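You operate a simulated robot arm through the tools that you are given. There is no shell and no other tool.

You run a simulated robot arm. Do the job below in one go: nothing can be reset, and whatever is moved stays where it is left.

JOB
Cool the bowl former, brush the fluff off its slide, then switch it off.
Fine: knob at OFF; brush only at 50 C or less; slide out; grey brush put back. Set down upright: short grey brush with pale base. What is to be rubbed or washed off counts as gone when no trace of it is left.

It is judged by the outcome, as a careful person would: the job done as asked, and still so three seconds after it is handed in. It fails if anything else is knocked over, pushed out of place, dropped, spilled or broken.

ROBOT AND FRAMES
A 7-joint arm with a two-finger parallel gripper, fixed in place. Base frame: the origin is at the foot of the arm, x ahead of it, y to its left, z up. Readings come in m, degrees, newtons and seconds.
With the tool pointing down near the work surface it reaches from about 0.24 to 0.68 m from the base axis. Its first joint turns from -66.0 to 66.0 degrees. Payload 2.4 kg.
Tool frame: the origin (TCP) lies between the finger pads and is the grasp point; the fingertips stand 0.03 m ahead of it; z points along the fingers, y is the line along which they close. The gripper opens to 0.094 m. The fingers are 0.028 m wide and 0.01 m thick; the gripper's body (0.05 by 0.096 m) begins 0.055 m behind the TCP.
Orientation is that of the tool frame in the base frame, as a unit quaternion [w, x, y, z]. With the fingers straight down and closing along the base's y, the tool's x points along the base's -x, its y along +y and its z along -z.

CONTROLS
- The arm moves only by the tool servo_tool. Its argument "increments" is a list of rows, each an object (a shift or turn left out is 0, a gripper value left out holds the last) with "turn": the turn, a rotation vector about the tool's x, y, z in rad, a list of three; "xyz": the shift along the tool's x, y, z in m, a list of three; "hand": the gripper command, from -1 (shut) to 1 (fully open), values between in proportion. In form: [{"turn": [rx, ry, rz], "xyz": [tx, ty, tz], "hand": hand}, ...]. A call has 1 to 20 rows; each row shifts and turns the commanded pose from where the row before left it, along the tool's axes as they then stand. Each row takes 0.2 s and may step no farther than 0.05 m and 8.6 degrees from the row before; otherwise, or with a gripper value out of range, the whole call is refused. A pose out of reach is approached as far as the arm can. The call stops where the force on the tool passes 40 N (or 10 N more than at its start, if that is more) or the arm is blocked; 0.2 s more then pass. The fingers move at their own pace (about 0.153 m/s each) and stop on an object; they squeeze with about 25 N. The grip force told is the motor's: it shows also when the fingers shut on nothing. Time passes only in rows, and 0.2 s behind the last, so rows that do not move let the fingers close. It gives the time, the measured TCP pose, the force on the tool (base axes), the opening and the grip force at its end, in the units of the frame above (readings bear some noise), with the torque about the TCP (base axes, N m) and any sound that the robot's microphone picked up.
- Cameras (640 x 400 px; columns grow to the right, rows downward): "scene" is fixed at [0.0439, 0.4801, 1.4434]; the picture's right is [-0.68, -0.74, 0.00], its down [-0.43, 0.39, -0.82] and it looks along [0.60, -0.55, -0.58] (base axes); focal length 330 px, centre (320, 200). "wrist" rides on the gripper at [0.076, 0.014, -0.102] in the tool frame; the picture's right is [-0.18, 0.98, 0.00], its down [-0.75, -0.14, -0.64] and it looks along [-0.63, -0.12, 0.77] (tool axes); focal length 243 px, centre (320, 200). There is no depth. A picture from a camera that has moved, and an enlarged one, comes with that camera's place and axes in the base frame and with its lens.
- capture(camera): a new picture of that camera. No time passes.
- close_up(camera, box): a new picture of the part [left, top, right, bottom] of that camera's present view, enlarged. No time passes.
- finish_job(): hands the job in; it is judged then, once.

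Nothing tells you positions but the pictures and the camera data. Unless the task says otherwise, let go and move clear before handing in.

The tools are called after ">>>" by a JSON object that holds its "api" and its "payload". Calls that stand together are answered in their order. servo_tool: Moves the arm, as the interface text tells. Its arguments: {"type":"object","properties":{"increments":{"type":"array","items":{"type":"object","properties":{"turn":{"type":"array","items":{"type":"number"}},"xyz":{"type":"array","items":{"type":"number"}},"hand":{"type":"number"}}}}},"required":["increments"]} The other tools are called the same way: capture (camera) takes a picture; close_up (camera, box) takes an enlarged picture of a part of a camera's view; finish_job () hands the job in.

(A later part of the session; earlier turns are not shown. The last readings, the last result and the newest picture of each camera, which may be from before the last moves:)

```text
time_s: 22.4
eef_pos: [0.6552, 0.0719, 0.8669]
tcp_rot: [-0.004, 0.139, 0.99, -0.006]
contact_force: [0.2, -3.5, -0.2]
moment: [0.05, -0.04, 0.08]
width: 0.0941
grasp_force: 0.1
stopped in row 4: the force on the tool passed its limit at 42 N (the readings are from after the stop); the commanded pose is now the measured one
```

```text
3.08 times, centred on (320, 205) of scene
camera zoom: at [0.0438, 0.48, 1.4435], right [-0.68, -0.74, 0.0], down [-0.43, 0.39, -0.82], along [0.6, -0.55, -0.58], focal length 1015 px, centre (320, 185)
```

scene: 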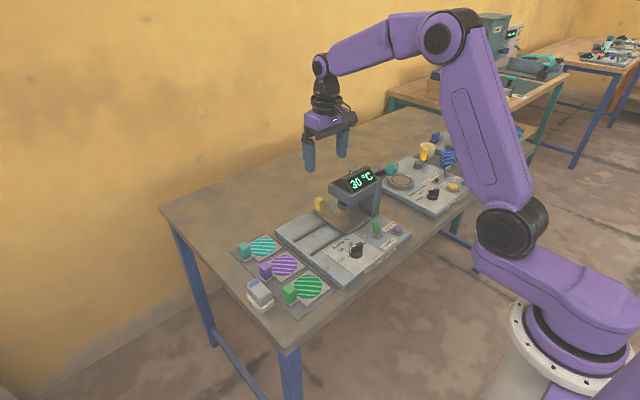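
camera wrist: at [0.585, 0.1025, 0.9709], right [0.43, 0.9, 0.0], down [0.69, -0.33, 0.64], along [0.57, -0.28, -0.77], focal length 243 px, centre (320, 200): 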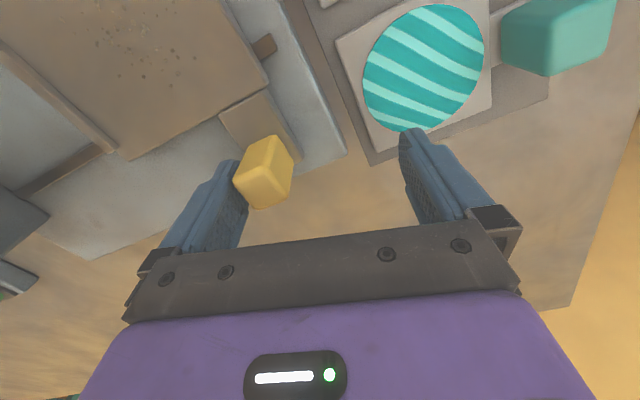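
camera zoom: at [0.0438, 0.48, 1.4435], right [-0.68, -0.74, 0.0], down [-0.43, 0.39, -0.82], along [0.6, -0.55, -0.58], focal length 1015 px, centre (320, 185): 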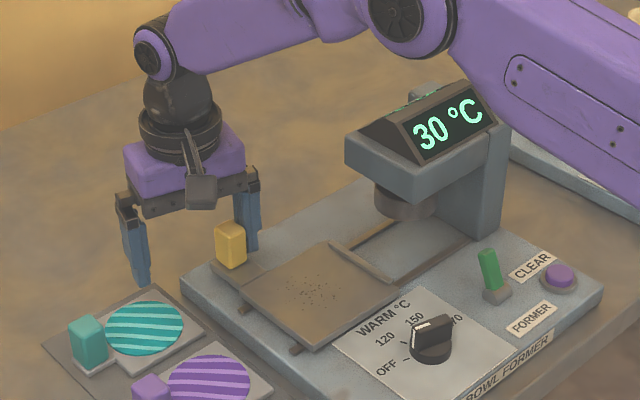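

The slide has reached its end stop, so it is out, with the plate now about x 0.507–0.609, y -0.047–0.058. I'll back off, rise and look at the fluff from above.

>>> {"api": "servo_tool", "payload": {"increments": [{"xyz": [-0.0016, -0.0068, 0]}, {"xyz": [0, 0, -0.045]}, {"xyz": [0, 0, -0.045]}, {"xyz": [0, 0, -0.045]}, {"turn": [0, 0, -0.139]}, {"turn": [0, 0, -0.139]}, {"xyz": [0.0343, -0.0125, 0]}, {"xyz": [0.0343, -0.0125, 0]}, {"xyz": [0.0343, -0.0125, 0]}, {"xyz": [0.0343, -0.0125, 0]}, {"xyz": [0, 0, 0]}]}}

>>> {"api": "capture", "payload": {"camera": "wrist"}}

>>> {"api": "close_up", "payload": {"camera": "wrist", "box": [230, 60, 410, 180]}}

>>> {"api": "close_up", "payload": {"camera": "scene", "box": [290, 210, 350, 250]}}

```text
time_s: 24.8
eef_pos: [0.5192, 0.0186, 1.0039]
tcp_rot: [-0.004, 0.0, 1.0, -0.005]
contact_force: [0.1, 0.1, 0.0]
moment: [0.03, 0.0, -0.01]
width: 0.0939
grasp_force: 0.0
```

```text
taken
camera wrist: at [0.4432, 0.033, 1.1067], right [0.18, 0.98, -0.01], down [0.76, -0.13, 0.64], along [0.62, -0.13, -0.77], focal length 243 px, centre (320, 200)
```

wrist: 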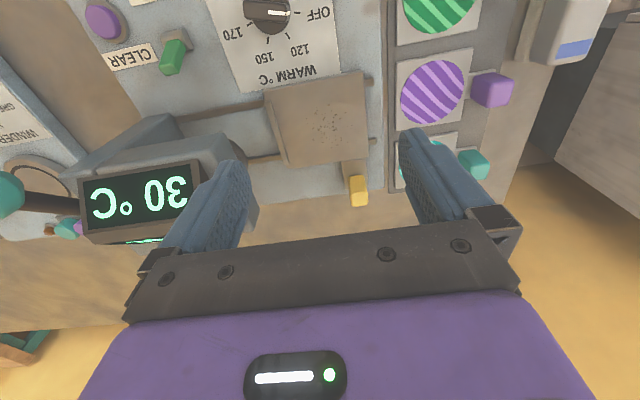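

```text
3.33 times, centred on (320, 120) of wrist
camera zoom: at [0.4432, 0.033, 1.1067], right [0.18, 0.98, -0.01], down [0.76, -0.13, 0.64], along [0.62, -0.13, -0.77], focal length 809 px, centre (320, 467)
```

zoom: 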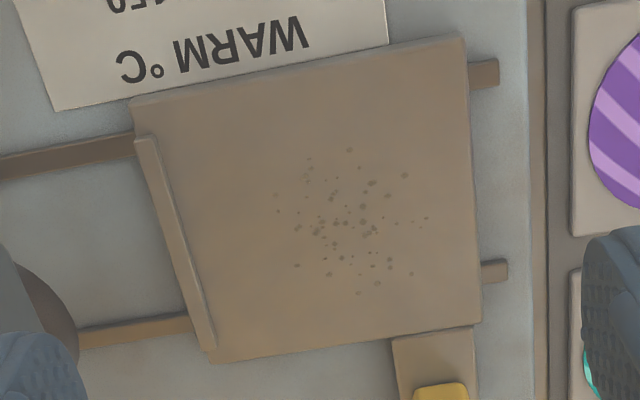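

```text
10.00 times, centred on (320, 230) of scene
camera zoom: at [0.0439, 0.4801, 1.4434], right [-0.68, -0.74, 0.0], down [-0.43, 0.39, -0.82], along [0.6, -0.55, -0.58], focal length 3300 px, centre (320, -100)
```

zoom: 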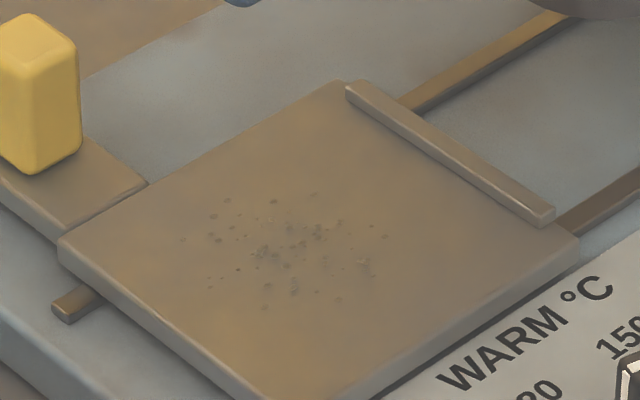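

The fluff patch spans about x 0.533–0.588, y -0.008–0.045 on the slide plate. Now I'll move over the grey brush near (0.505, 0.25) and look at it.

>>> {"api": "servo_tool", "payload": {"increments": [{"xyz": [0.0095, 0.0393, 0]}, {"xyz": [0.0095, 0.0393, 0]}, {"xyz": [0.0095, 0.0393, 0]}, {"xyz": [0.0095, 0.0393, 0]}, {"xyz": [0.0095, 0.0393, 0]}, {"xyz": [0.0095, 0.0393, 0]}, {"xyz": [0, 0, 0]}]}}

>>> {"api": "capture", "payload": {"camera": "wrist"}}

>>> {"api": "close_up", "payload": {"camera": "wrist", "box": [240, 60, 420, 190]}}

>>> {"api": "close_up", "payload": {"camera": "scene", "box": [230, 230, 330, 320]}}

```text
time_s: 26.4
eef_pos: [0.4638, 0.2551, 1.0002]
tcp_rot: [-0.005, 0.0, 1.0, -0.005]
contact_force: [0.2, 0.0, -0.3]
moment: [-0.03, 0.02, -0.01]
width: 0.0939
grasp_force: 0.2
```

```text
taken
camera wrist: at [0.3882, 0.2695, 1.1035], right [0.18, 0.98, -0.01], down [0.76, -0.14, 0.64], along [0.62, -0.13, -0.77], focal length 243 px, centre (320, 200)
```

wrist: 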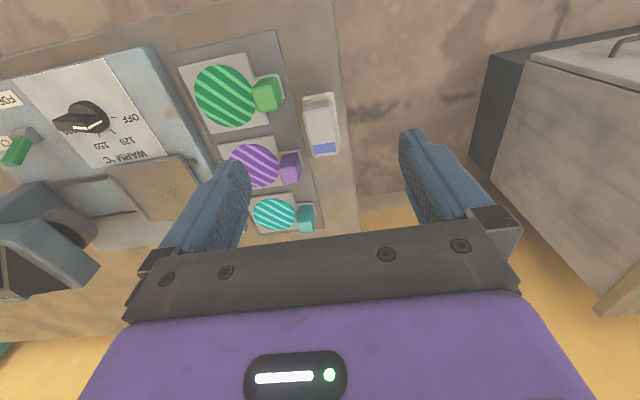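

```text
3.08 times, centred on (330, 125) of wrist
camera zoom: at [0.3882, 0.2695, 1.1035], right [0.18, 0.98, -0.01], down [0.76, -0.14, 0.64], along [0.62, -0.13, -0.77], focal length 746 px, centre (289, 431)
```

zoom: 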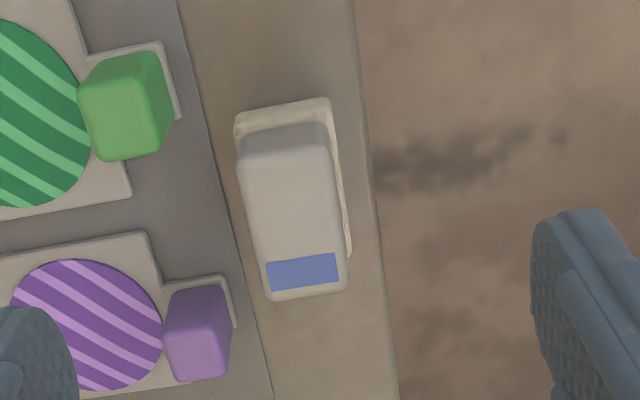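

```text
4.44 times, centred on (280, 275) of scene
camera zoom: at [0.0439, 0.4801, 1.4434], right [-0.68, -0.74, 0.0], down [-0.43, 0.39, -0.82], along [0.6, -0.55, -0.58], focal length 1467 px, centre (498, -133)
```

zoom: 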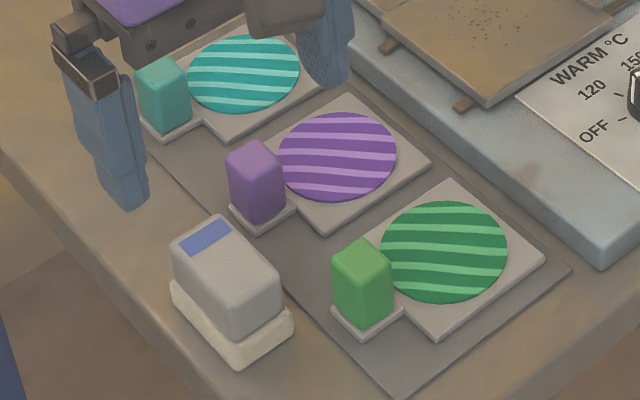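

The brush has a grey body about 55 × 33 mm lying along x, centred near (0.51, 0.246), top about z = 0.828. I'll straighten the tool, narrow the fingers and hover over it.

>>> {"api": "servo_tool", "payload": {"increments": [{"turn": [-0.01, -0.01, 0], "hand": 0.1}, {"xyz": [-0.0215, -0.0047, 0.035], "hand": 0.1}, {"xyz": [-0.0215, -0.0047, 0.035]}, {"xyz": [0, 0, 0]}]}}

>>> {"api": "capture", "payload": {"camera": "wrist"}}

>>> {"api": "close_up", "payload": {"camera": "wrist", "box": [240, 60, 400, 170]}}

>>> {"api": "close_up", "payload": {"camera": "scene", "box": [220, 210, 340, 320]}}

```text
time_s: 27.4
eef_pos: [0.506, 0.2454, 0.9309]
tcp_rot: [0.001, 0.0, 1.0, 0.0]
contact_force: [-0.1, -0.7, -0.2]
moment: [0.01, -0.02, 0.01]
width: 0.052
grasp_force: 0.0
```

```text
taken
camera wrist: at [0.4297, 0.259, 1.0329], right [0.18, 0.98, 0.0], down [0.75, -0.14, 0.64], along [0.63, -0.12, -0.77], focal length 243 px, centre (320, 200)
```

wrist: 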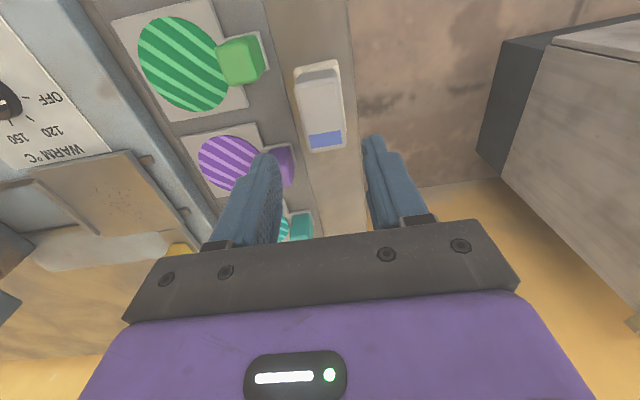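

```text
3.64 times, centred on (320, 115) of wrist
camera zoom: at [0.4297, 0.259, 1.0329], right [0.18, 0.98, 0.0], down [0.75, -0.14, 0.64], along [0.63, -0.12, -0.77], focal length 882 px, centre (320, 509)
```

zoom: 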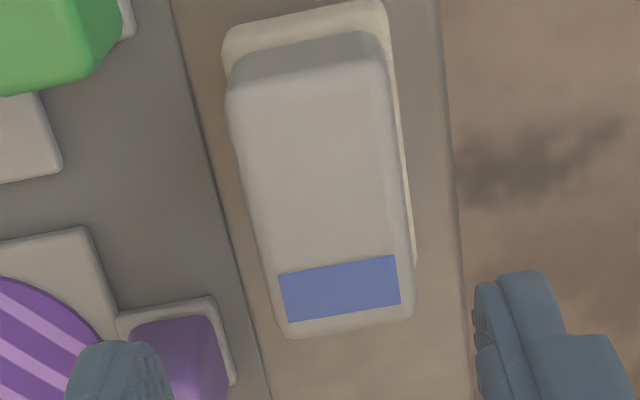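

```text
3.64 times, centred on (280, 265) of scene
camera zoom: at [0.0439, 0.4801, 1.4434], right [-0.68, -0.74, 0.0], down [-0.43, 0.39, -0.82], along [0.6, -0.55, -0.58], focal length 1200 px, centre (466, -36)
```

zoom: 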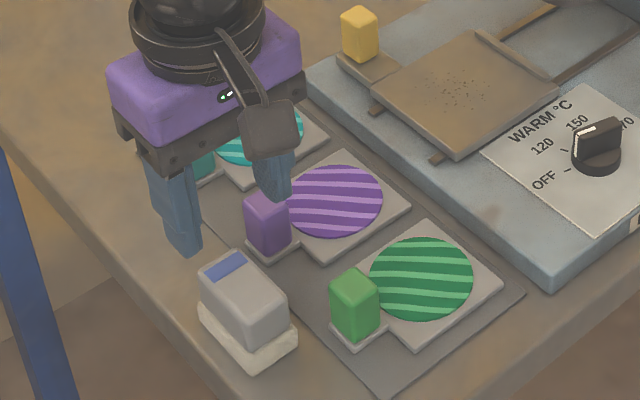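

The brush is centred under the gripper to within a few millimetres. I'll descend to z ≈ 0.842 and check before closing.

>>> {"api": "servo_tool", "payload": {"increments": [{"xyz": [-0.002, 0.0012, 0.04]}, {"xyz": [0, 0, 0.035]}, {"xyz": [0, 0, 0.014]}, {"xyz": [0, 0, 0]}]}}

>>> {"api": "capture", "payload": {"camera": "wrist"}}

>>> {"api": "close_up", "payload": {"camera": "scene", "box": [220, 220, 320, 320]}}

```text
time_s: 28.4
eef_pos: [0.5076, 0.2459, 0.841]
tcp_rot: [0.001, -0.001, 1.0, 0.0]
contact_force: [-0.3, -0.1, -0.1]
moment: [0.0, 0.04, -0.01]
width: 0.0516
grasp_force: 0.1
```

```text
taken
camera wrist: at [0.4331, 0.2594, 0.944], right [0.18, 0.98, 0.0], down [0.75, -0.14, 0.64], along [0.63, -0.12, -0.77], focal length 243 px, centre (320, 200)
```

wrist: 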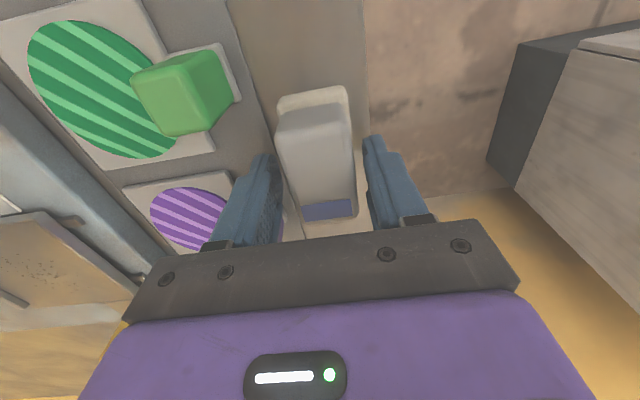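

```text
4.00 times, centred on (270, 270) of scene
camera zoom: at [0.0439, 0.4801, 1.4434], right [-0.68, -0.74, 0.0], down [-0.43, 0.39, -0.82], along [0.6, -0.55, -0.58], focal length 1320 px, centre (520, -80)
```

zoom: 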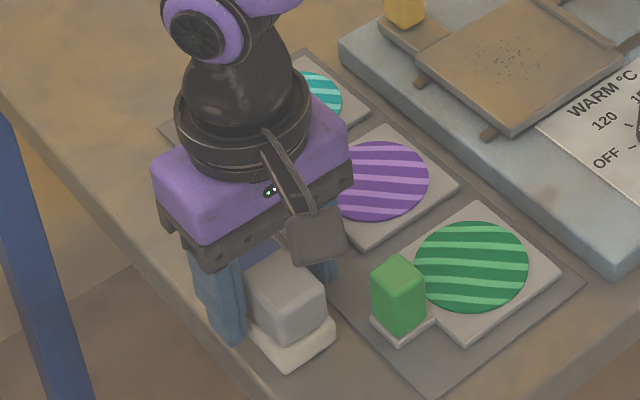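

The fingers straddle the brush body. I'll go 4 mm lower and close.

>>> {"api": "servo_tool", "payload": {"increments": [{"xyz": [0, 0, 0.004]}, {"hand": -1}, {"hand": -1}, {"hand": -1}]}}

>>> {"api": "capture", "payload": {"camera": "wrist"}}

>>> {"api": "close_up", "payload": {"camera": "scene", "box": [220, 220, 320, 320]}}

```text
time_s: 29.4
eef_pos: [0.5091, 0.2465, 0.8392]
tcp_rot: [0.001, 0.0, 1.0, -0.001]
contact_force: [-1.7, -0.4, 1.9]
moment: [-0.1, 0.04, -0.02]
width: 0.038
grasp_force: 24.6
```

```text
taken
camera wrist: at [0.4326, 0.2597, 0.9407], right [0.18, 0.98, 0.0], down [0.75, -0.14, 0.64], along [0.63, -0.12, -0.77], focal length 243 px, centre (320, 200)
```

wrist: 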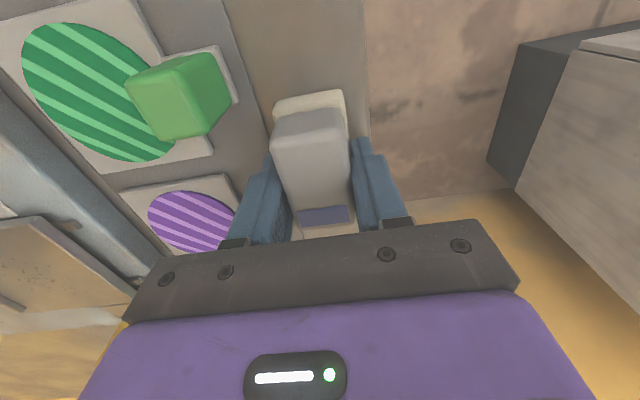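

```text
4.00 times, centred on (270, 270) of scene
camera zoom: at [0.0439, 0.4801, 1.4434], right [-0.68, -0.74, 0.0], down [-0.43, 0.39, -0.82], along [0.6, -0.55, -0.58], focal length 1320 px, centre (520, -80)
```

zoom: 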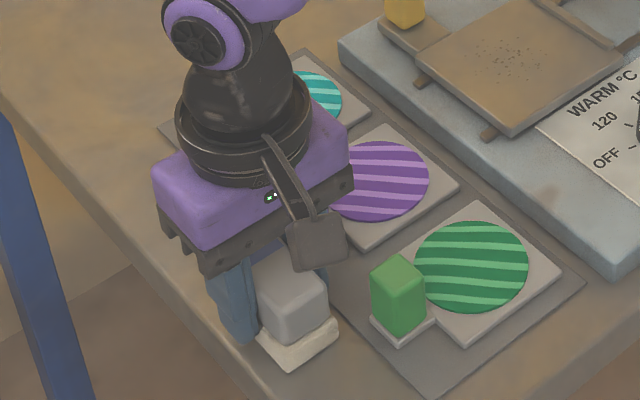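

I hold the brush at 38 mm width; its home is TCP about (0.509, 0.246, 0.839). I'll lift it and check the grip.

>>> {"api": "servo_tool", "payload": {"increments": [{"xyz": [0, 0, -0.02], "hand": -1}, {"xyz": [0, 0, -0.04]}, {"xyz": [0, 0, -0.04]}, {"xyz": [0, 0, 0]}]}}

>>> {"api": "capture", "payload": {"camera": "wrist"}}

>>> {"api": "close_up", "payload": {"camera": "scene", "box": [210, 180, 330, 320]}}

```text
time_s: 30.4
eef_pos: [0.5065, 0.2439, 0.9393]
tcp_rot: [0.0, 0.001, 1.0, 0.0]
contact_force: [-0.5, 0.4, 0.2]
moment: [0.02, -0.02, 0.0]
width: 0.0378
grasp_force: 25.1
```

```text
taken
camera wrist: at [0.4297, 0.2581, 1.0419], right [0.18, 0.98, 0.0], down [0.75, -0.14, 0.64], along [0.63, -0.12, -0.77], focal length 243 px, centre (320, 200)
```

wrist: 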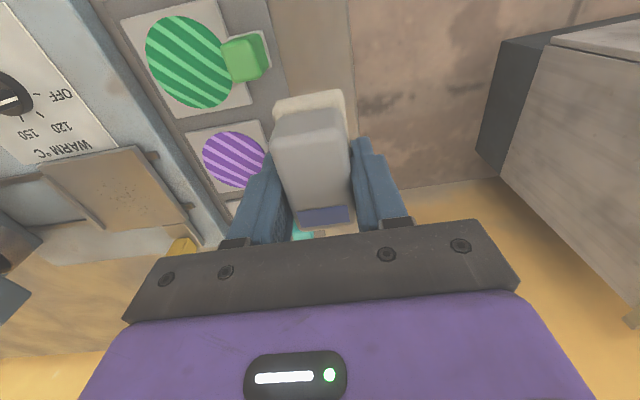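

```text
2.86 times, centred on (270, 250) of scene
camera zoom: at [0.0439, 0.4801, 1.4434], right [-0.68, -0.74, 0.0], down [-0.43, 0.39, -0.82], along [0.6, -0.55, -0.58], focal length 943 px, centre (463, 57)
```

zoom: 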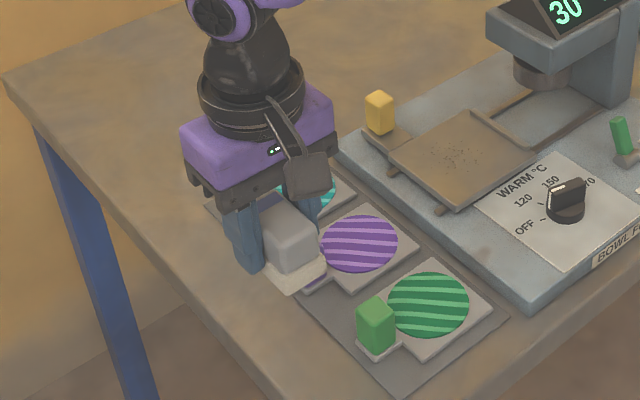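

The brush is held level. I'll carry it over to above the fluff patch at about (0.56, 0.018), staying high.

>>> {"api": "servo_tool", "payload": {"increments": [{"xyz": [-0.0107, -0.0452, 0], "hand": -1}, {"xyz": [-0.0107, -0.0452, 0]}, {"xyz": [-0.0107, -0.0452, 0]}, {"xyz": [-0.0107, -0.0452, 0]}, {"xyz": [-0.0107, -0.0452, 0]}, {"xyz": [0, 0, 0.025]}, {"xyz": [0, 0, 0.02]}, {"xyz": [0, 0, 0]}]}}

>>> {"api": "capture", "payload": {"camera": "wrist"}}

>>> {"api": "close_up", "payload": {"camera": "scene", "box": [260, 150, 390, 270]}}

```text
time_s: 32.1
eef_pos: [0.5612, 0.019, 0.8929]
tcp_rot: [0.0, 0.0, 1.0, 0.0]
contact_force: [1.1, -0.2, -0.1]
moment: [0.0, 0.01, 0.0]
width: 0.0378
grasp_force: 25.2
```

```text
taken
camera wrist: at [0.4859, 0.0318, 0.9944], right [0.18, 0.98, 0.0], down [0.75, -0.14, 0.64], along [0.63, -0.12, -0.77], focal length 243 px, centre (320, 200)
```

wrist: 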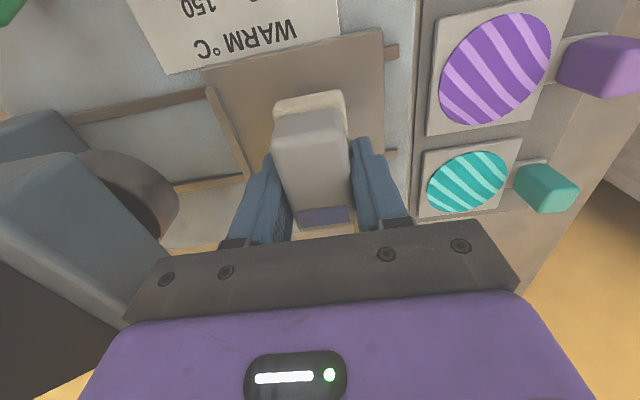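

```text
3.33 times, centred on (325, 210) of scene
camera zoom: at [0.0439, 0.4801, 1.4434], right [-0.68, -0.74, 0.0], down [-0.43, 0.39, -0.82], along [0.6, -0.55, -0.58], focal length 1100 px, centre (303, 167)
```

zoom: 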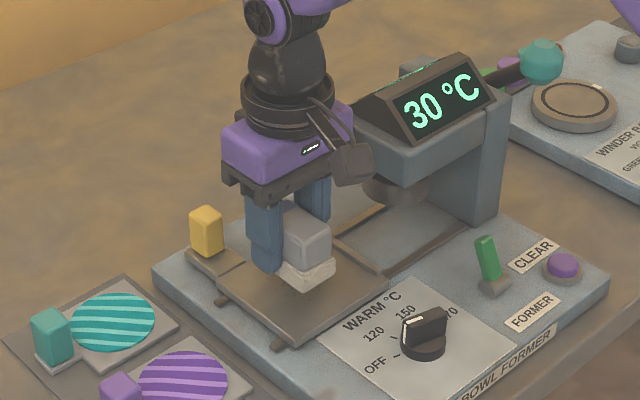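

The brush hangs above the patch with the display at 30 °C. I'll lower it in small steps until it touches the plate.

>>> {"api": "servo_tool", "payload": {"increments": [{"xyz": [0, 0, 0.006]}, {"xyz": [0, 0, 0.004]}, {"xyz": [0, 0, 0.002]}, {"xyz": [0, 0, 0]}]}}

>>> {"api": "close_up", "payload": {"camera": "scene", "box": [300, 190, 360, 260]}}

```text
time_s: 33.1
eef_pos: [0.5609, 0.019, 0.8817]
tcp_rot: [0.0, 0.0, 1.0, 0.0]
contact_force: [-0.5, -1.1, -0.8]
moment: [-0.05, -0.02, 0.02]
width: 0.0375
grasp_force: 24.9
```

```text
5.71 times, centred on (330, 225) of scene
camera zoom: at [0.0439, 0.4801, 1.4434], right [-0.68, -0.74, 0.0], down [-0.43, 0.39, -0.82], along [0.6, -0.55, -0.58], focal length 1886 px, centre (263, 57)
```

zoom: 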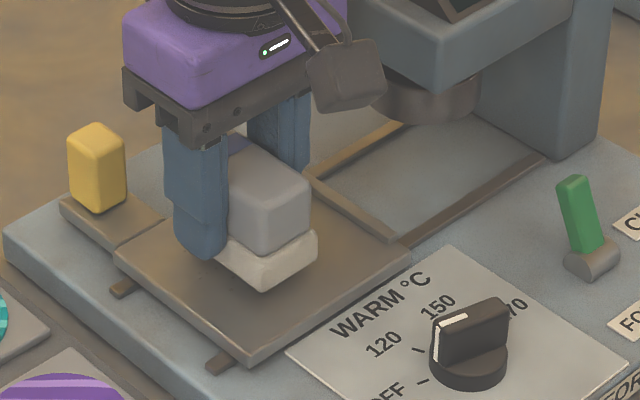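

No contact yet. I'll go down in finer steps.

>>> {"api": "servo_tool", "payload": {"increments": [{"xyz": [0, 0, 0.002]}, {"xyz": [0, 0, 0.002]}, {"xyz": [0, 0, 0]}]}}

```text
time_s: 34.0
eef_pos: [0.5619, 0.0196, 0.8775]
tcp_rot: [0.001, 0.001, 1.0, 0.0]
contact_force: [0.2, 0.3, 0.2]
moment: [-0.01, 0.02, -0.02]
width: 0.038
grasp_force: 25.3
```

Still free. I'll continue down in small steps.

>>> {"api": "servo_tool", "payload": {"increments": [{"xyz": [0, 0, 0.0015]}, {"xyz": [0, 0, 0.0015]}, {"xyz": [0, 0, 0]}]}}

>>> {"api": "servo_tool", "payload": {"increments": [{"xyz": [0, 0, 0.0015]}, {"xyz": [0, 0, 0]}]}}

```text
time_s: 34.8
eef_pos: [0.5614, 0.0205, 0.8754]
tcp_rot: [0.001, 0.0, 1.0, 0.0]
contact_force: [-0.5, 0.5, -0.5]
moment: [0.01, 0.03, 0.01]
width: 0.038
grasp_force: 25.2
```

```text
time_s: 35.4
eef_pos: [0.56, 0.0202, 0.8741]
tcp_rot: [0.001, -0.001, 1.0, 0.0]
contact_force: [-0.7, 0.3, -0.5]
moment: [-0.03, 0.0, 0.01]
width: 0.0377
grasp_force: 24.7
```

>>> {"api": "servo_tool", "payload": {"increments": [{"xyz": [0, 0, 0.0015]}, {"xyz": [0, 0, 0]}]}}

>>> {"api": "servo_tool", "payload": {"increments": [{"xyz": [0, 0, 0.0015]}, {"xyz": [0, 0, 0]}]}}

>>> {"api": "close_up", "payload": {"camera": "scene", "box": [310, 200, 350, 250]}}

```text
time_s: 36.0
eef_pos: [0.5618, 0.0215, 0.8737]
tcp_rot: [0.001, 0.0, 1.0, 0.0]
contact_force: [-6.2, 0.2, 19.5]
moment: [0.01, 0.27, 0.02]
width: 0.038
grasp_force: 24.8
```

```text
time_s: 36.5
eef_pos: [0.5615, 0.02, 0.8719]
tcp_rot: [0.002, 0.001, 1.0, 0.0]
contact_force: [-2.5, 0.8, 21.2]
moment: [0.0, -0.01, 0.02]
width: 0.0379
grasp_force: 25.0
```

```text
8.00 times, centred on (330, 225) of scene
camera zoom: at [0.0434, 0.4801, 1.4434], right [-0.68, -0.74, 0.0], down [-0.42, 0.39, -0.82], along [0.6, -0.55, -0.58], focal length 2640 px, centre (240, 0)
```

zoom: 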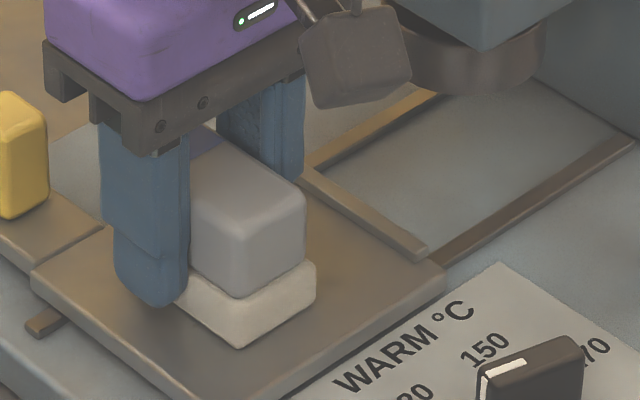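

The brush is now pressing on the plate at about 20 N. Because the slide moves freely in y, I'll stroke along x here, which can't push it back in.

>>> {"api": "servo_tool", "payload": {"increments": [{"xyz": [-0.008, 0, 0]}, {"xyz": [-0.008, 0, 0]}, {"xyz": [0.008, 0, 0]}, {"xyz": [0.008, 0, 0]}, {"xyz": [0.008, 0, 0]}, {"xyz": [0.008, 0, 0]}, {"xyz": [-0.008, 0, 0]}, {"xyz": [-0.008, 0, 0]}, {"xyz": [-0.008, 0, 0]}, {"xyz": [-0.008, 0, 0]}, {"xyz": [0.008, 0, 0]}, {"xyz": [0.008, 0, 0]}, {"xyz": [0, 0, 0]}]}}

>>> {"api": "capture", "payload": {"camera": "wrist"}}

>>> {"api": "close_up", "payload": {"camera": "scene", "box": [300, 200, 360, 250]}}

```text
time_s: 39.4
eef_pos: [0.5595, 0.0203, 0.8714]
tcp_rot: [0.003, 0.0, 1.0, 0.0]
contact_force: [3.7, 0.0, 11.7]
moment: [-0.01, -0.02, 0.04]
width: 0.0379
grasp_force: 24.8
```

```text
taken
camera wrist: at [0.4845, 0.0337, 0.9732], right [0.18, 0.98, 0.0], down [0.75, -0.14, 0.64], along [0.63, -0.12, -0.76], focal length 243 px, centre (320, 200)
```

wrist: 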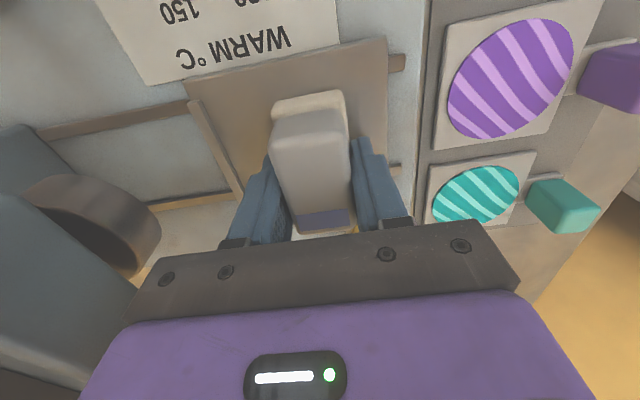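

```text
8.00 times, centred on (330, 225) of scene
camera zoom: at [0.0438, 0.4801, 1.4434], right [-0.68, -0.74, 0.0], down [-0.43, 0.39, -0.82], along [0.6, -0.55, -0.58], focal length 2640 px, centre (240, 0)
```

zoom: 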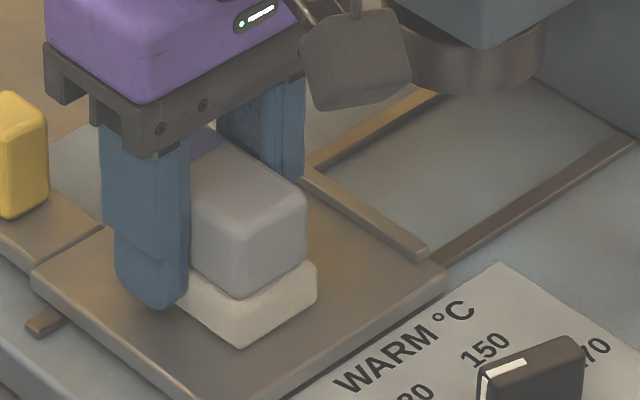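

No fluff is visible around the brush now. I'll sweep +y to y ≈ 0.04, stroke along x there, then lift.

>>> {"api": "servo_tool", "payload": {"increments": [{"xyz": [0, 0.006, 0]}, {"xyz": [0, 0.006, 0]}, {"xyz": [0, 0.006, 0]}, {"xyz": [-0.008, 0, 0]}, {"xyz": [-0.008, 0, 0]}, {"xyz": [0.008, 0, 0]}, {"xyz": [0.008, 0, 0]}, {"xyz": [0.008, 0, 0]}, {"xyz": [0.008, 0, 0]}, {"xyz": [-0.008, 0, 0]}, {"xyz": [-0.008, 0, 0]}, {"xyz": [0, 0, -0.01]}, {"xyz": [0, 0, -0.01]}, {"xyz": [0, 0, 0]}]}}

>>> {"api": "close_up", "payload": {"camera": "scene", "box": [290, 200, 360, 250]}}

>>> {"api": "capture", "payload": {"camera": "wrist"}}

```text
time_s: 42.4
eef_pos: [0.561, 0.0383, 0.8905]
tcp_rot: [-0.001, 0.0, 1.0, -0.001]
contact_force: [0.4, -0.8, -0.2]
moment: [0.0, 0.0, -0.05]
width: 0.038
grasp_force: 25.3
```

```text
8.00 times, centred on (325, 225) of scene
camera zoom: at [0.0439, 0.4801, 1.4434], right [-0.68, -0.74, 0.0], down [-0.43, 0.39, -0.82], along [0.6, -0.55, -0.58], focal length 2640 px, centre (280, 0)
```

zoom: 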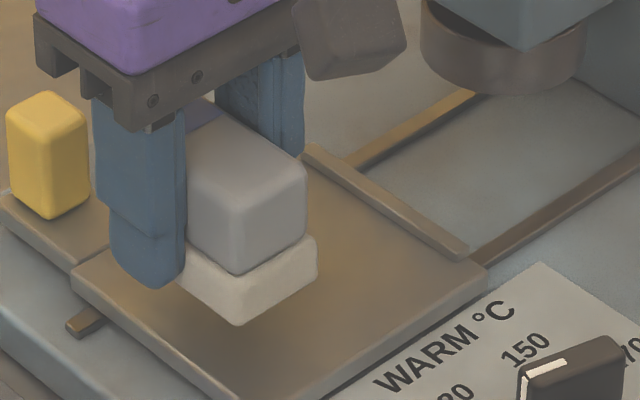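

```text
taken
camera wrist: at [0.4855, 0.0517, 0.9932], right [0.18, 0.98, 0.0], down [0.75, -0.14, 0.64], along [0.63, -0.12, -0.77], focal length 243 px, centre (320, 200)
```

wrist: 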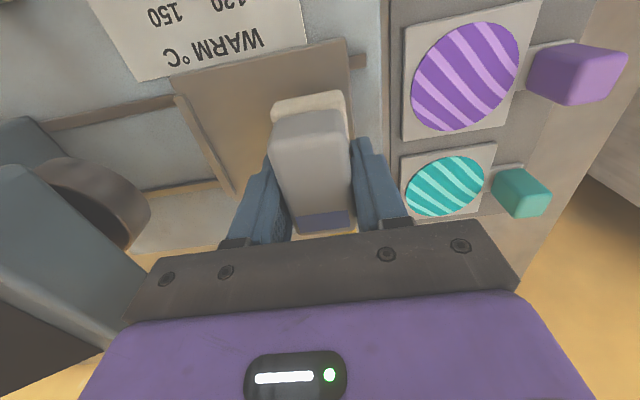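

The front and middle look clean. I'll now do the -y lane, moving over lifted to y ≈ 0.004 and pressing there.

>>> {"api": "servo_tool", "payload": {"increments": [{"xyz": [0, -0.017, 0]}, {"xyz": [0, -0.017, 0]}, {"xyz": [0, 0, 0.01]}, {"xyz": [0, 0, 0.006]}, {"xyz": [0, 0, 0.003]}, {"xyz": [0, 0, 0]}]}}

>>> {"api": "close_up", "payload": {"camera": "scene", "box": [290, 190, 380, 260]}}

```text
time_s: 43.8
eef_pos: [0.5599, 0.0051, 0.8722]
tcp_rot: [0.002, 0.0, 1.0, 0.0]
contact_force: [-0.7, 0.5, -1.1]
moment: [0.03, 0.0, -0.03]
width: 0.0381
grasp_force: 25.2
```

```text
5.71 times, centred on (335, 225) of scene
camera zoom: at [0.0439, 0.4801, 1.4434], right [-0.68, -0.74, 0.0], down [-0.43, 0.39, -0.82], along [0.6, -0.55, -0.58], focal length 1886 px, centre (234, 57)
```

zoom: 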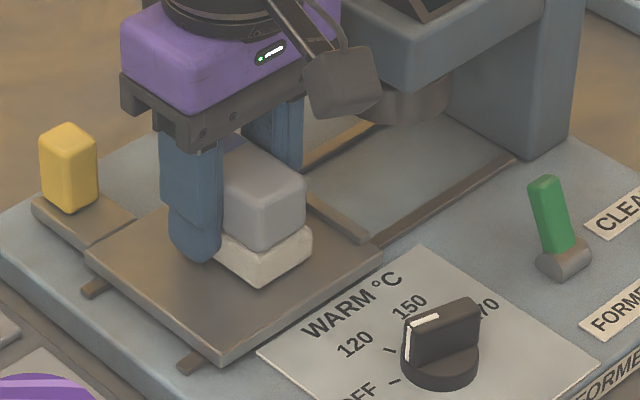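

Just above contact. I'll lower 2 mm more and stroke along x.

>>> {"api": "servo_tool", "payload": {"increments": [{"xyz": [0, 0, 0.001]}, {"xyz": [0, 0, 0.001]}, {"xyz": [0, 0, 0]}]}}

```text
time_s: 44.5
eef_pos: [0.5602, 0.005, 0.8706]
tcp_rot: [0.0, 0.0, 1.0, 0.0]
contact_force: [0.7, -0.8, -0.8]
moment: [-0.01, -0.01, -0.01]
width: 0.0378
grasp_force: 24.7
```

>>> {"api": "servo_tool", "payload": {"increments": [{"xyz": [0, 0, 0.0015]}, {"xyz": [0, 0, 0]}]}}

>>> {"api": "servo_tool", "payload": {"increments": [{"xyz": [0, 0, 0.0015]}, {"xyz": [0, 0, 0]}]}}

```text
time_s: 45.1
eef_pos: [0.5609, 0.0064, 0.8697]
tcp_rot: [0.001, 0.0, 1.0, 0.0]
contact_force: [-4.6, -0.7, 17.6]
moment: [-0.02, 0.38, -0.01]
width: 0.0377
grasp_force: 25.0
```

```text
time_s: 45.8
eef_pos: [0.5605, 0.0041, 0.8676]
tcp_rot: [0.001, 0.0, 1.0, 0.0]
contact_force: [-2.7, 0.0, 21.5]
moment: [-0.01, -0.04, 0.02]
width: 0.038
grasp_force: 25.1
```

In contact again at about 20 N. I'll stroke along x in this lane.

>>> {"api": "servo_tool", "payload": {"increments": [{"xyz": [-0.008, 0, 0]}, {"xyz": [-0.008, 0, 0]}, {"xyz": [0.008, 0, 0]}, {"xyz": [0.008, 0, 0]}, {"xyz": [0.008, 0, 0]}, {"xyz": [0.008, 0, 0]}, {"xyz": [-0.008, 0, 0]}, {"xyz": [-0.008, 0, 0]}, {"xyz": [-0.008, 0, 0]}, {"xyz": [-0.008, 0, 0]}, {"xyz": [0.008, 0, 0]}, {"xyz": [0.008, 0, 0]}, {"xyz": [0, 0.006, 0]}, {"xyz": [0, 0.006, 0]}, {"xyz": [0, 0.006, 0]}, {"xyz": [0, 0.006, 0]}, {"xyz": [0, 0.006, 0]}, {"xyz": [0, 0.006, 0]}, {"xyz": [0, 0, 0]}]}}

>>> {"api": "close_up", "payload": {"camera": "scene", "box": [290, 190, 380, 260]}}

```text
time_s: 49.8
eef_pos: [0.5617, 0.0416, 0.8664]
tcp_rot: [0.001, 0.0, 1.0, 0.001]
contact_force: [1.4, -2.7, 9.2]
moment: [-0.09, -0.19, -0.03]
width: 0.0379
grasp_force: 25.1
```

```text
5.71 times, centred on (335, 225) of scene
camera zoom: at [0.0437, 0.48, 1.4435], right [-0.68, -0.74, 0.0], down [-0.43, 0.39, -0.82], along [0.6, -0.55, -0.58], focal length 1886 px, centre (234, 57)
```

zoom: 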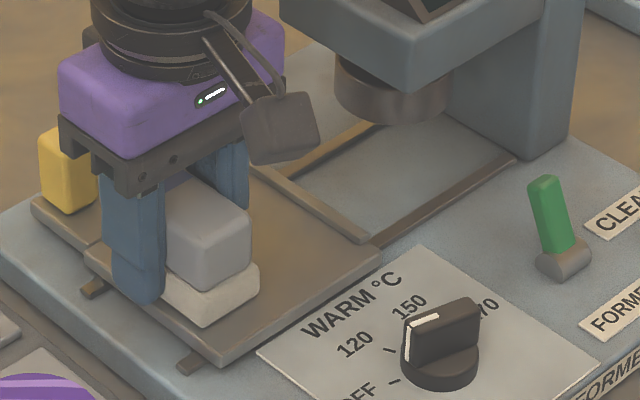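

The sweep is done. I'll lift the brush well clear, move towards its home and inspect the plate.

>>> {"api": "servo_tool", "payload": {"increments": [{"xyz": [0, 0, -0.02]}, {"xyz": [0, 0, -0.03]}, {"xyz": [0, 0, -0.03]}, {"xyz": [0.005, 0.04, 0]}, {"xyz": [0.005, 0.04, 0]}, {"xyz": [0.01, 0.04, 0]}, {"xyz": [0.01, 0.04, 0]}, {"xyz": [0, 0, 0]}]}}

>>> {"api": "close_up", "payload": {"camera": "scene", "box": [280, 190, 370, 260]}}

>>> {"api": "close_up", "payload": {"camera": "scene", "box": [290, 210, 350, 255]}}

>>> {"api": "capture", "payload": {"camera": "wrist"}}

```text
time_s: 51.5
eef_pos: [0.5317, 0.1996, 0.9472]
tcp_rot: [0.001, 0.0, 1.0, -0.001]
contact_force: [-0.3, 0.2, -0.1]
moment: [0.03, -0.01, 0.0]
width: 0.0381
grasp_force: 24.9
```

```text
5.71 times, centred on (325, 225) of scene
camera zoom: at [0.0439, 0.4801, 1.4434], right [-0.68, -0.74, 0.0], down [-0.43, 0.39, -0.82], along [0.6, -0.55, -0.58], focal length 1886 px, centre (291, 57)
```

zoom: 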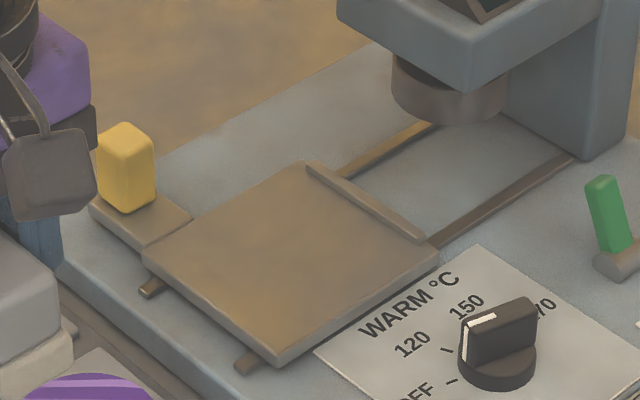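

```text
8.89 times, centred on (320, 232) of scene
camera zoom: at [0.0439, 0.4801, 1.4434], right [-0.68, -0.74, 0.0], down [-0.43, 0.39, -0.82], along [0.6, -0.55, -0.58], focal length 2933 px, centre (320, -89)
```

zoom: 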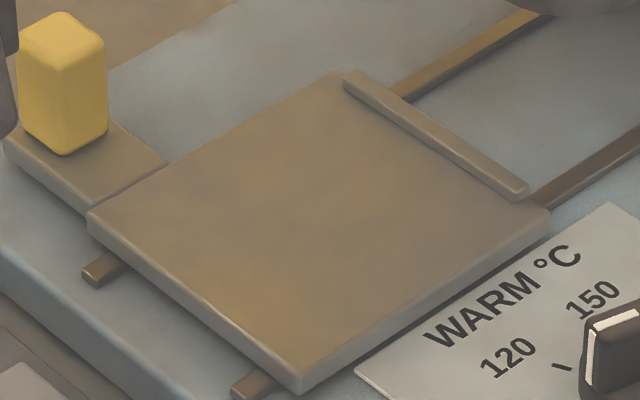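

```text
taken
camera wrist: at [0.4549, 0.2132, 1.0495], right [0.18, 0.98, 0.0], down [0.75, -0.14, 0.64], along [0.63, -0.12, -0.77], focal length 243 px, centre (320, 200)
```

wrist: 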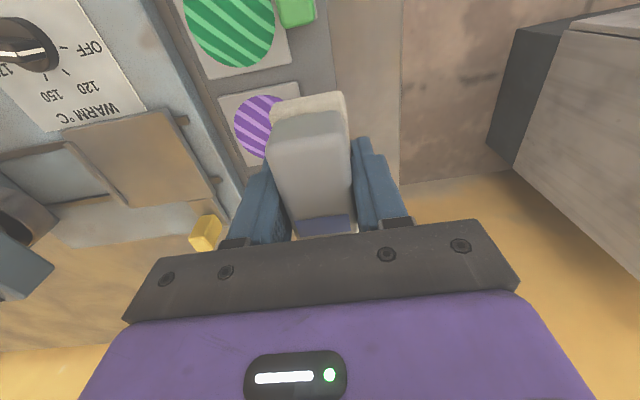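

The plate looks clean from the scene camera, and the slide is still out. I'll check it from the wrist camera too.

>>> {"api": "close_up", "payload": {"camera": "wrist", "box": [60, 100, 230, 230]}}

>>> {"api": "close_up", "payload": {"camera": "scene", "box": [300, 215, 340, 245]}}

```text
3.08 times, centred on (145, 165) of wrist
camera zoom: at [0.4549, 0.2132, 1.0495], right [0.18, 0.98, 0.0], down [0.75, -0.14, 0.64], along [0.63, -0.12, -0.77], focal length 746 px, centre (858, 308)
```

zoom: 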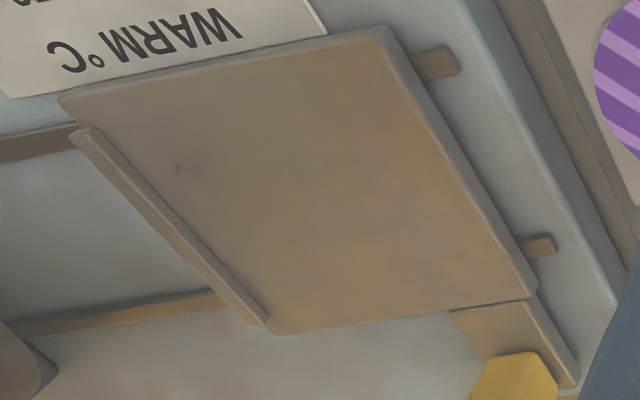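

```text
13.33 times, centred on (320, 230) of scene
camera zoom: at [0.0439, 0.4801, 1.4434], right [-0.68, -0.74, 0.0], down [-0.43, 0.39, -0.82], along [0.6, -0.55, -0.58], focal length 4400 px, centre (320, -200)
```

zoom: 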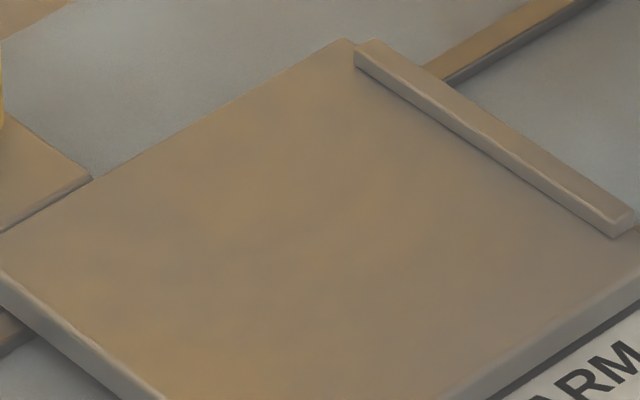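

There is a faint mark near the rim in the wrist picture. I'll enlarge it to see whether it's fluff.

>>> {"api": "close_up", "payload": {"camera": "wrist", "box": [80, 110, 150, 170]}}

>>> {"api": "close_up", "payload": {"camera": "scene", "box": [322, 218, 352, 242]}}

```text
6.67 times, centred on (115, 140) of wrist
camera zoom: at [0.4549, 0.2132, 1.0495], right [0.18, 0.98, 0.0], down [0.75, -0.14, 0.64], along [0.63, -0.12, -0.77], focal length 1618 px, centre (1687, 600)
```

zoom: 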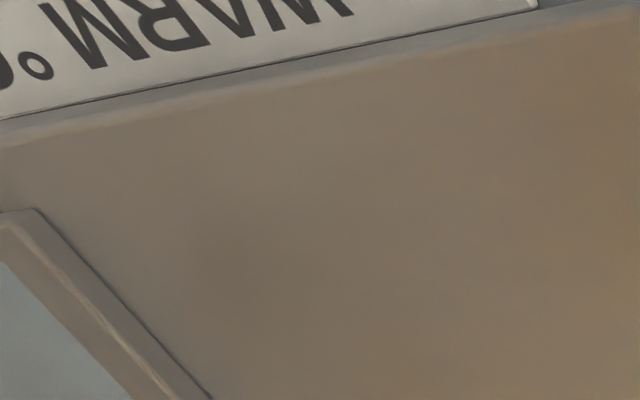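

```text
16.00 times, centred on (337, 230) of scene
camera zoom: at [0.0439, 0.4801, 1.4434], right [-0.68, -0.74, 0.0], down [-0.43, 0.39, -0.82], along [0.6, -0.55, -0.58], focal length 5280 px, centre (48, -280)
```

zoom: 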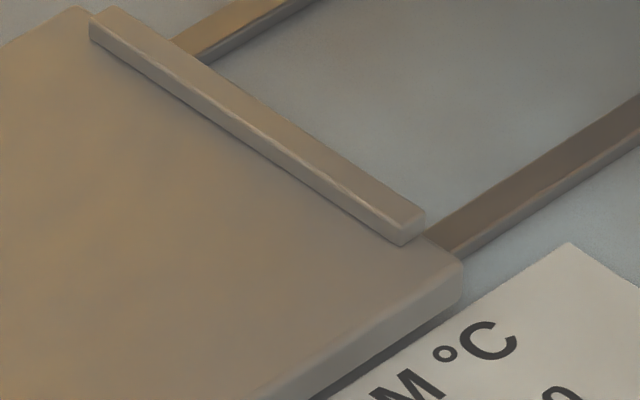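

That mark is only shading; the plate is clean. Now I'll carry the brush above its home at about (0.5085, 0.246) and lower it.

>>> {"api": "servo_tool", "payload": {"increments": [{"xyz": [0.0116, 0.0232, 0.01]}, {"xyz": [0.0116, 0.0232, 0.01]}, {"xyz": [0, 0, 0.03]}, {"xyz": [0, 0, 0.03]}, {"xyz": [0, 0, 0]}]}}

>>> {"api": "capture", "payload": {"camera": "wrist"}}

>>> {"api": "close_up", "payload": {"camera": "scene", "box": [220, 220, 320, 320]}}

```text
time_s: 52.8
eef_pos: [0.5111, 0.247, 0.8645]
tcp_rot: [0.001, 0.0, 1.0, 0.0]
contact_force: [-0.3, -0.7, -0.5]
moment: [-0.05, 0.02, 0.04]
width: 0.0381
grasp_force: 26.0
```

```text
taken
camera wrist: at [0.4333, 0.2597, 0.9677], right [0.18, 0.98, 0.0], down [0.75, -0.14, 0.64], along [0.63, -0.12, -0.77], focal length 243 px, centre (320, 200)
```

wrist: 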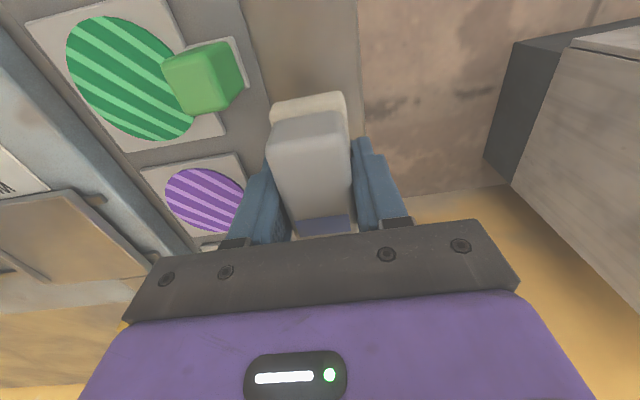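

```text
4.00 times, centred on (270, 270) of scene
camera zoom: at [0.0439, 0.4801, 1.4434], right [-0.68, -0.74, 0.0], down [-0.43, 0.39, -0.82], along [0.6, -0.55, -0.58], focal length 1320 px, centre (520, -80)
```

zoom: 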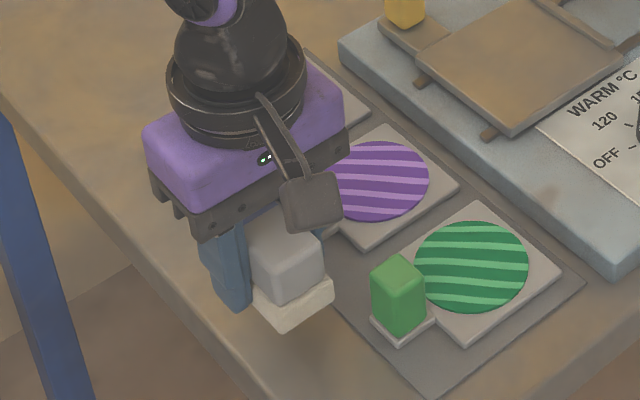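

The brush is right above its original spot. I'll lower in small steps until it touches the table.

>>> {"api": "servo_tool", "payload": {"increments": [{"xyz": [0, 0, 0.012]}, {"xyz": [0, 0, 0.01]}, {"xyz": [0, 0, 0.005]}, {"xyz": [0, 0, 0.002]}, {"xyz": [0, 0, 0]}]}}

>>> {"api": "servo_tool", "payload": {"increments": [{"xyz": [0, 0, 0.0015]}, {"xyz": [0, 0, 0]}]}}

>>> {"api": "servo_tool", "payload": {"increments": [{"xyz": [0, 0, 0.001]}, {"xyz": [0, 0, 0]}]}}

```text
time_s: 54.0
eef_pos: [0.508, 0.2481, 0.8369]
tcp_rot: [0.0, 0.0, 1.0, 0.0]
contact_force: [-0.7, 0.0, -0.8]
moment: [0.02, 0.02, 0.01]
width: 0.0377
grasp_force: 25.3
```

```text
time_s: 54.5
eef_pos: [0.508, 0.2466, 0.8362]
tcp_rot: [0.0, 0.001, 1.0, 0.0]
contact_force: [1.2, -0.1, -0.9]
moment: [0.03, 0.0, 0.03]
width: 0.0378
grasp_force: 24.7
```

```text
time_s: 55.1
eef_pos: [0.5071, 0.2465, 0.835]
tcp_rot: [0.001, 0.0, 1.0, 0.0]
contact_force: [0.0, -0.5, -0.7]
moment: [-0.02, -0.02, 0.0]
width: 0.0375
grasp_force: 24.6
```

>>> {"api": "servo_tool", "payload": {"increments": [{"xyz": [0, 0, 0.001]}, {"xyz": [0, 0, 0]}]}}

>>> {"api": "servo_tool", "payload": {"increments": [{"xyz": [0, 0, 0.001]}, {"xyz": [0, 0, 0]}]}}

>>> {"api": "close_up", "payload": {"camera": "scene", "box": [240, 260, 300, 320]}}

```text
time_s: 55.8
eef_pos: [0.5067, 0.2468, 0.8338]
tcp_rot: [0.002, 0.0, 1.0, 0.0]
contact_force: [-1.0, -0.8, -0.9]
moment: [0.0, 0.02, -0.01]
width: 0.0378
grasp_force: 24.5
```

```text
time_s: 56.4
eef_pos: [0.5084, 0.2471, 0.8317]
tcp_rot: [0.0, 0.0, 1.0, 0.001]
contact_force: [-0.1, -1.0, -0.2]
moment: [0.0, 0.01, -0.04]
width: 0.0378
grasp_force: 25.0
```

```text
6.67 times, centred on (270, 290) of scene
camera zoom: at [0.0439, 0.4801, 1.4434], right [-0.68, -0.74, 0.0], down [-0.43, 0.39, -0.82], along [0.6, -0.55, -0.58], focal length 2200 px, centre (653, -400)
```

zoom: 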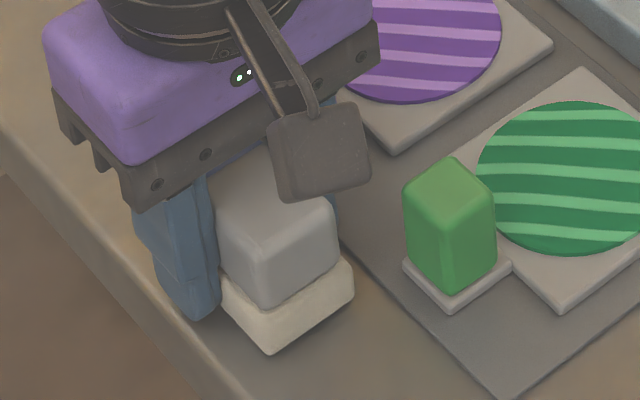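

>>> {"api": "servo_tool", "payload": {"increments": [{"xyz": [0, 0, 0.001]}, {"xyz": [0, 0, 0]}]}}

>>> {"api": "servo_tool", "payload": {"increments": [{"xyz": [0, 0, 0.001]}, {"xyz": [0, 0, 0]}]}}

```text
time_s: 57.0
eef_pos: [0.5081, 0.2466, 0.8315]
tcp_rot: [0.001, 0.0, 1.0, 0.0]
contact_force: [-4.5, -2.2, 15.3]
moment: [-0.6, 0.2, -0.12]
width: 0.038
grasp_force: 24.4
```

```text
time_s: 57.5
eef_pos: [0.5073, 0.2467, 0.8325]
tcp_rot: [-0.001, 0.0, 1.0, 0.0]
contact_force: [-3.9, -1.4, 6.9]
moment: [-0.28, 0.21, -0.1]
width: 0.0379
grasp_force: 24.8
stopped in row 2: the force on the tool passed its limit at 42 N (the readings are from after the stop); the commanded pose is now the measured one
```

The brush is standing on the table at its original place. I'll open the fingers moderately and rise straight up.

>>> {"api": "servo_tool", "payload": {"increments": [{"hand": 0.1}, {"hand": 0.1}, {"xyz": [0, 0, -0.01]}, {"xyz": [0, 0, -0.03]}, {"xyz": [0, 0, -0.045]}, {"xyz": [0, 0, -0.045]}, {"xyz": [0, 0, 0]}]}}

>>> {"api": "capture", "payload": {"camera": "wrist"}}

>>> {"api": "close_up", "payload": {"camera": "scene", "box": [220, 220, 340, 320]}}

```text
time_s: 59.1
eef_pos: [0.5061, 0.2452, 0.9629]
tcp_rot: [0.0, 0.001, 1.0, 0.0]
contact_force: [0.4, -0.2, -0.2]
moment: [0.04, 0.01, -0.03]
width: 0.0519
grasp_force: 0.1
```

```text
taken
camera wrist: at [0.4306, 0.2581, 1.0653], right [0.19, 0.98, 0.0], down [0.75, -0.14, 0.64], along [0.63, -0.12, -0.77], focal length 243 px, centre (320, 200)
```

wrist: 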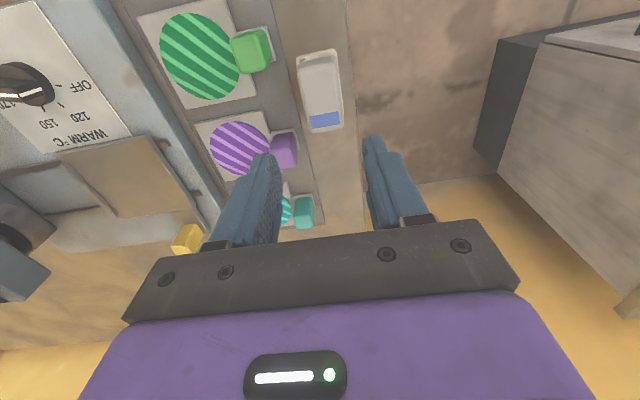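

```text
4.00 times, centred on (280, 270) of scene
camera zoom: at [0.0439, 0.4801, 1.4434], right [-0.68, -0.74, 0.0], down [-0.43, 0.39, -0.82], along [0.6, -0.55, -0.58], focal length 1320 px, centre (480, -80)
```

zoom: 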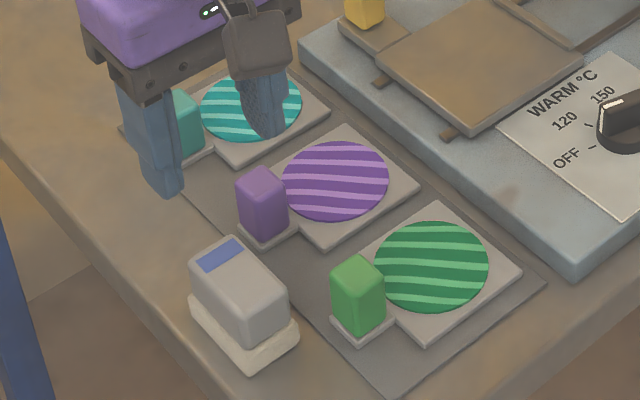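

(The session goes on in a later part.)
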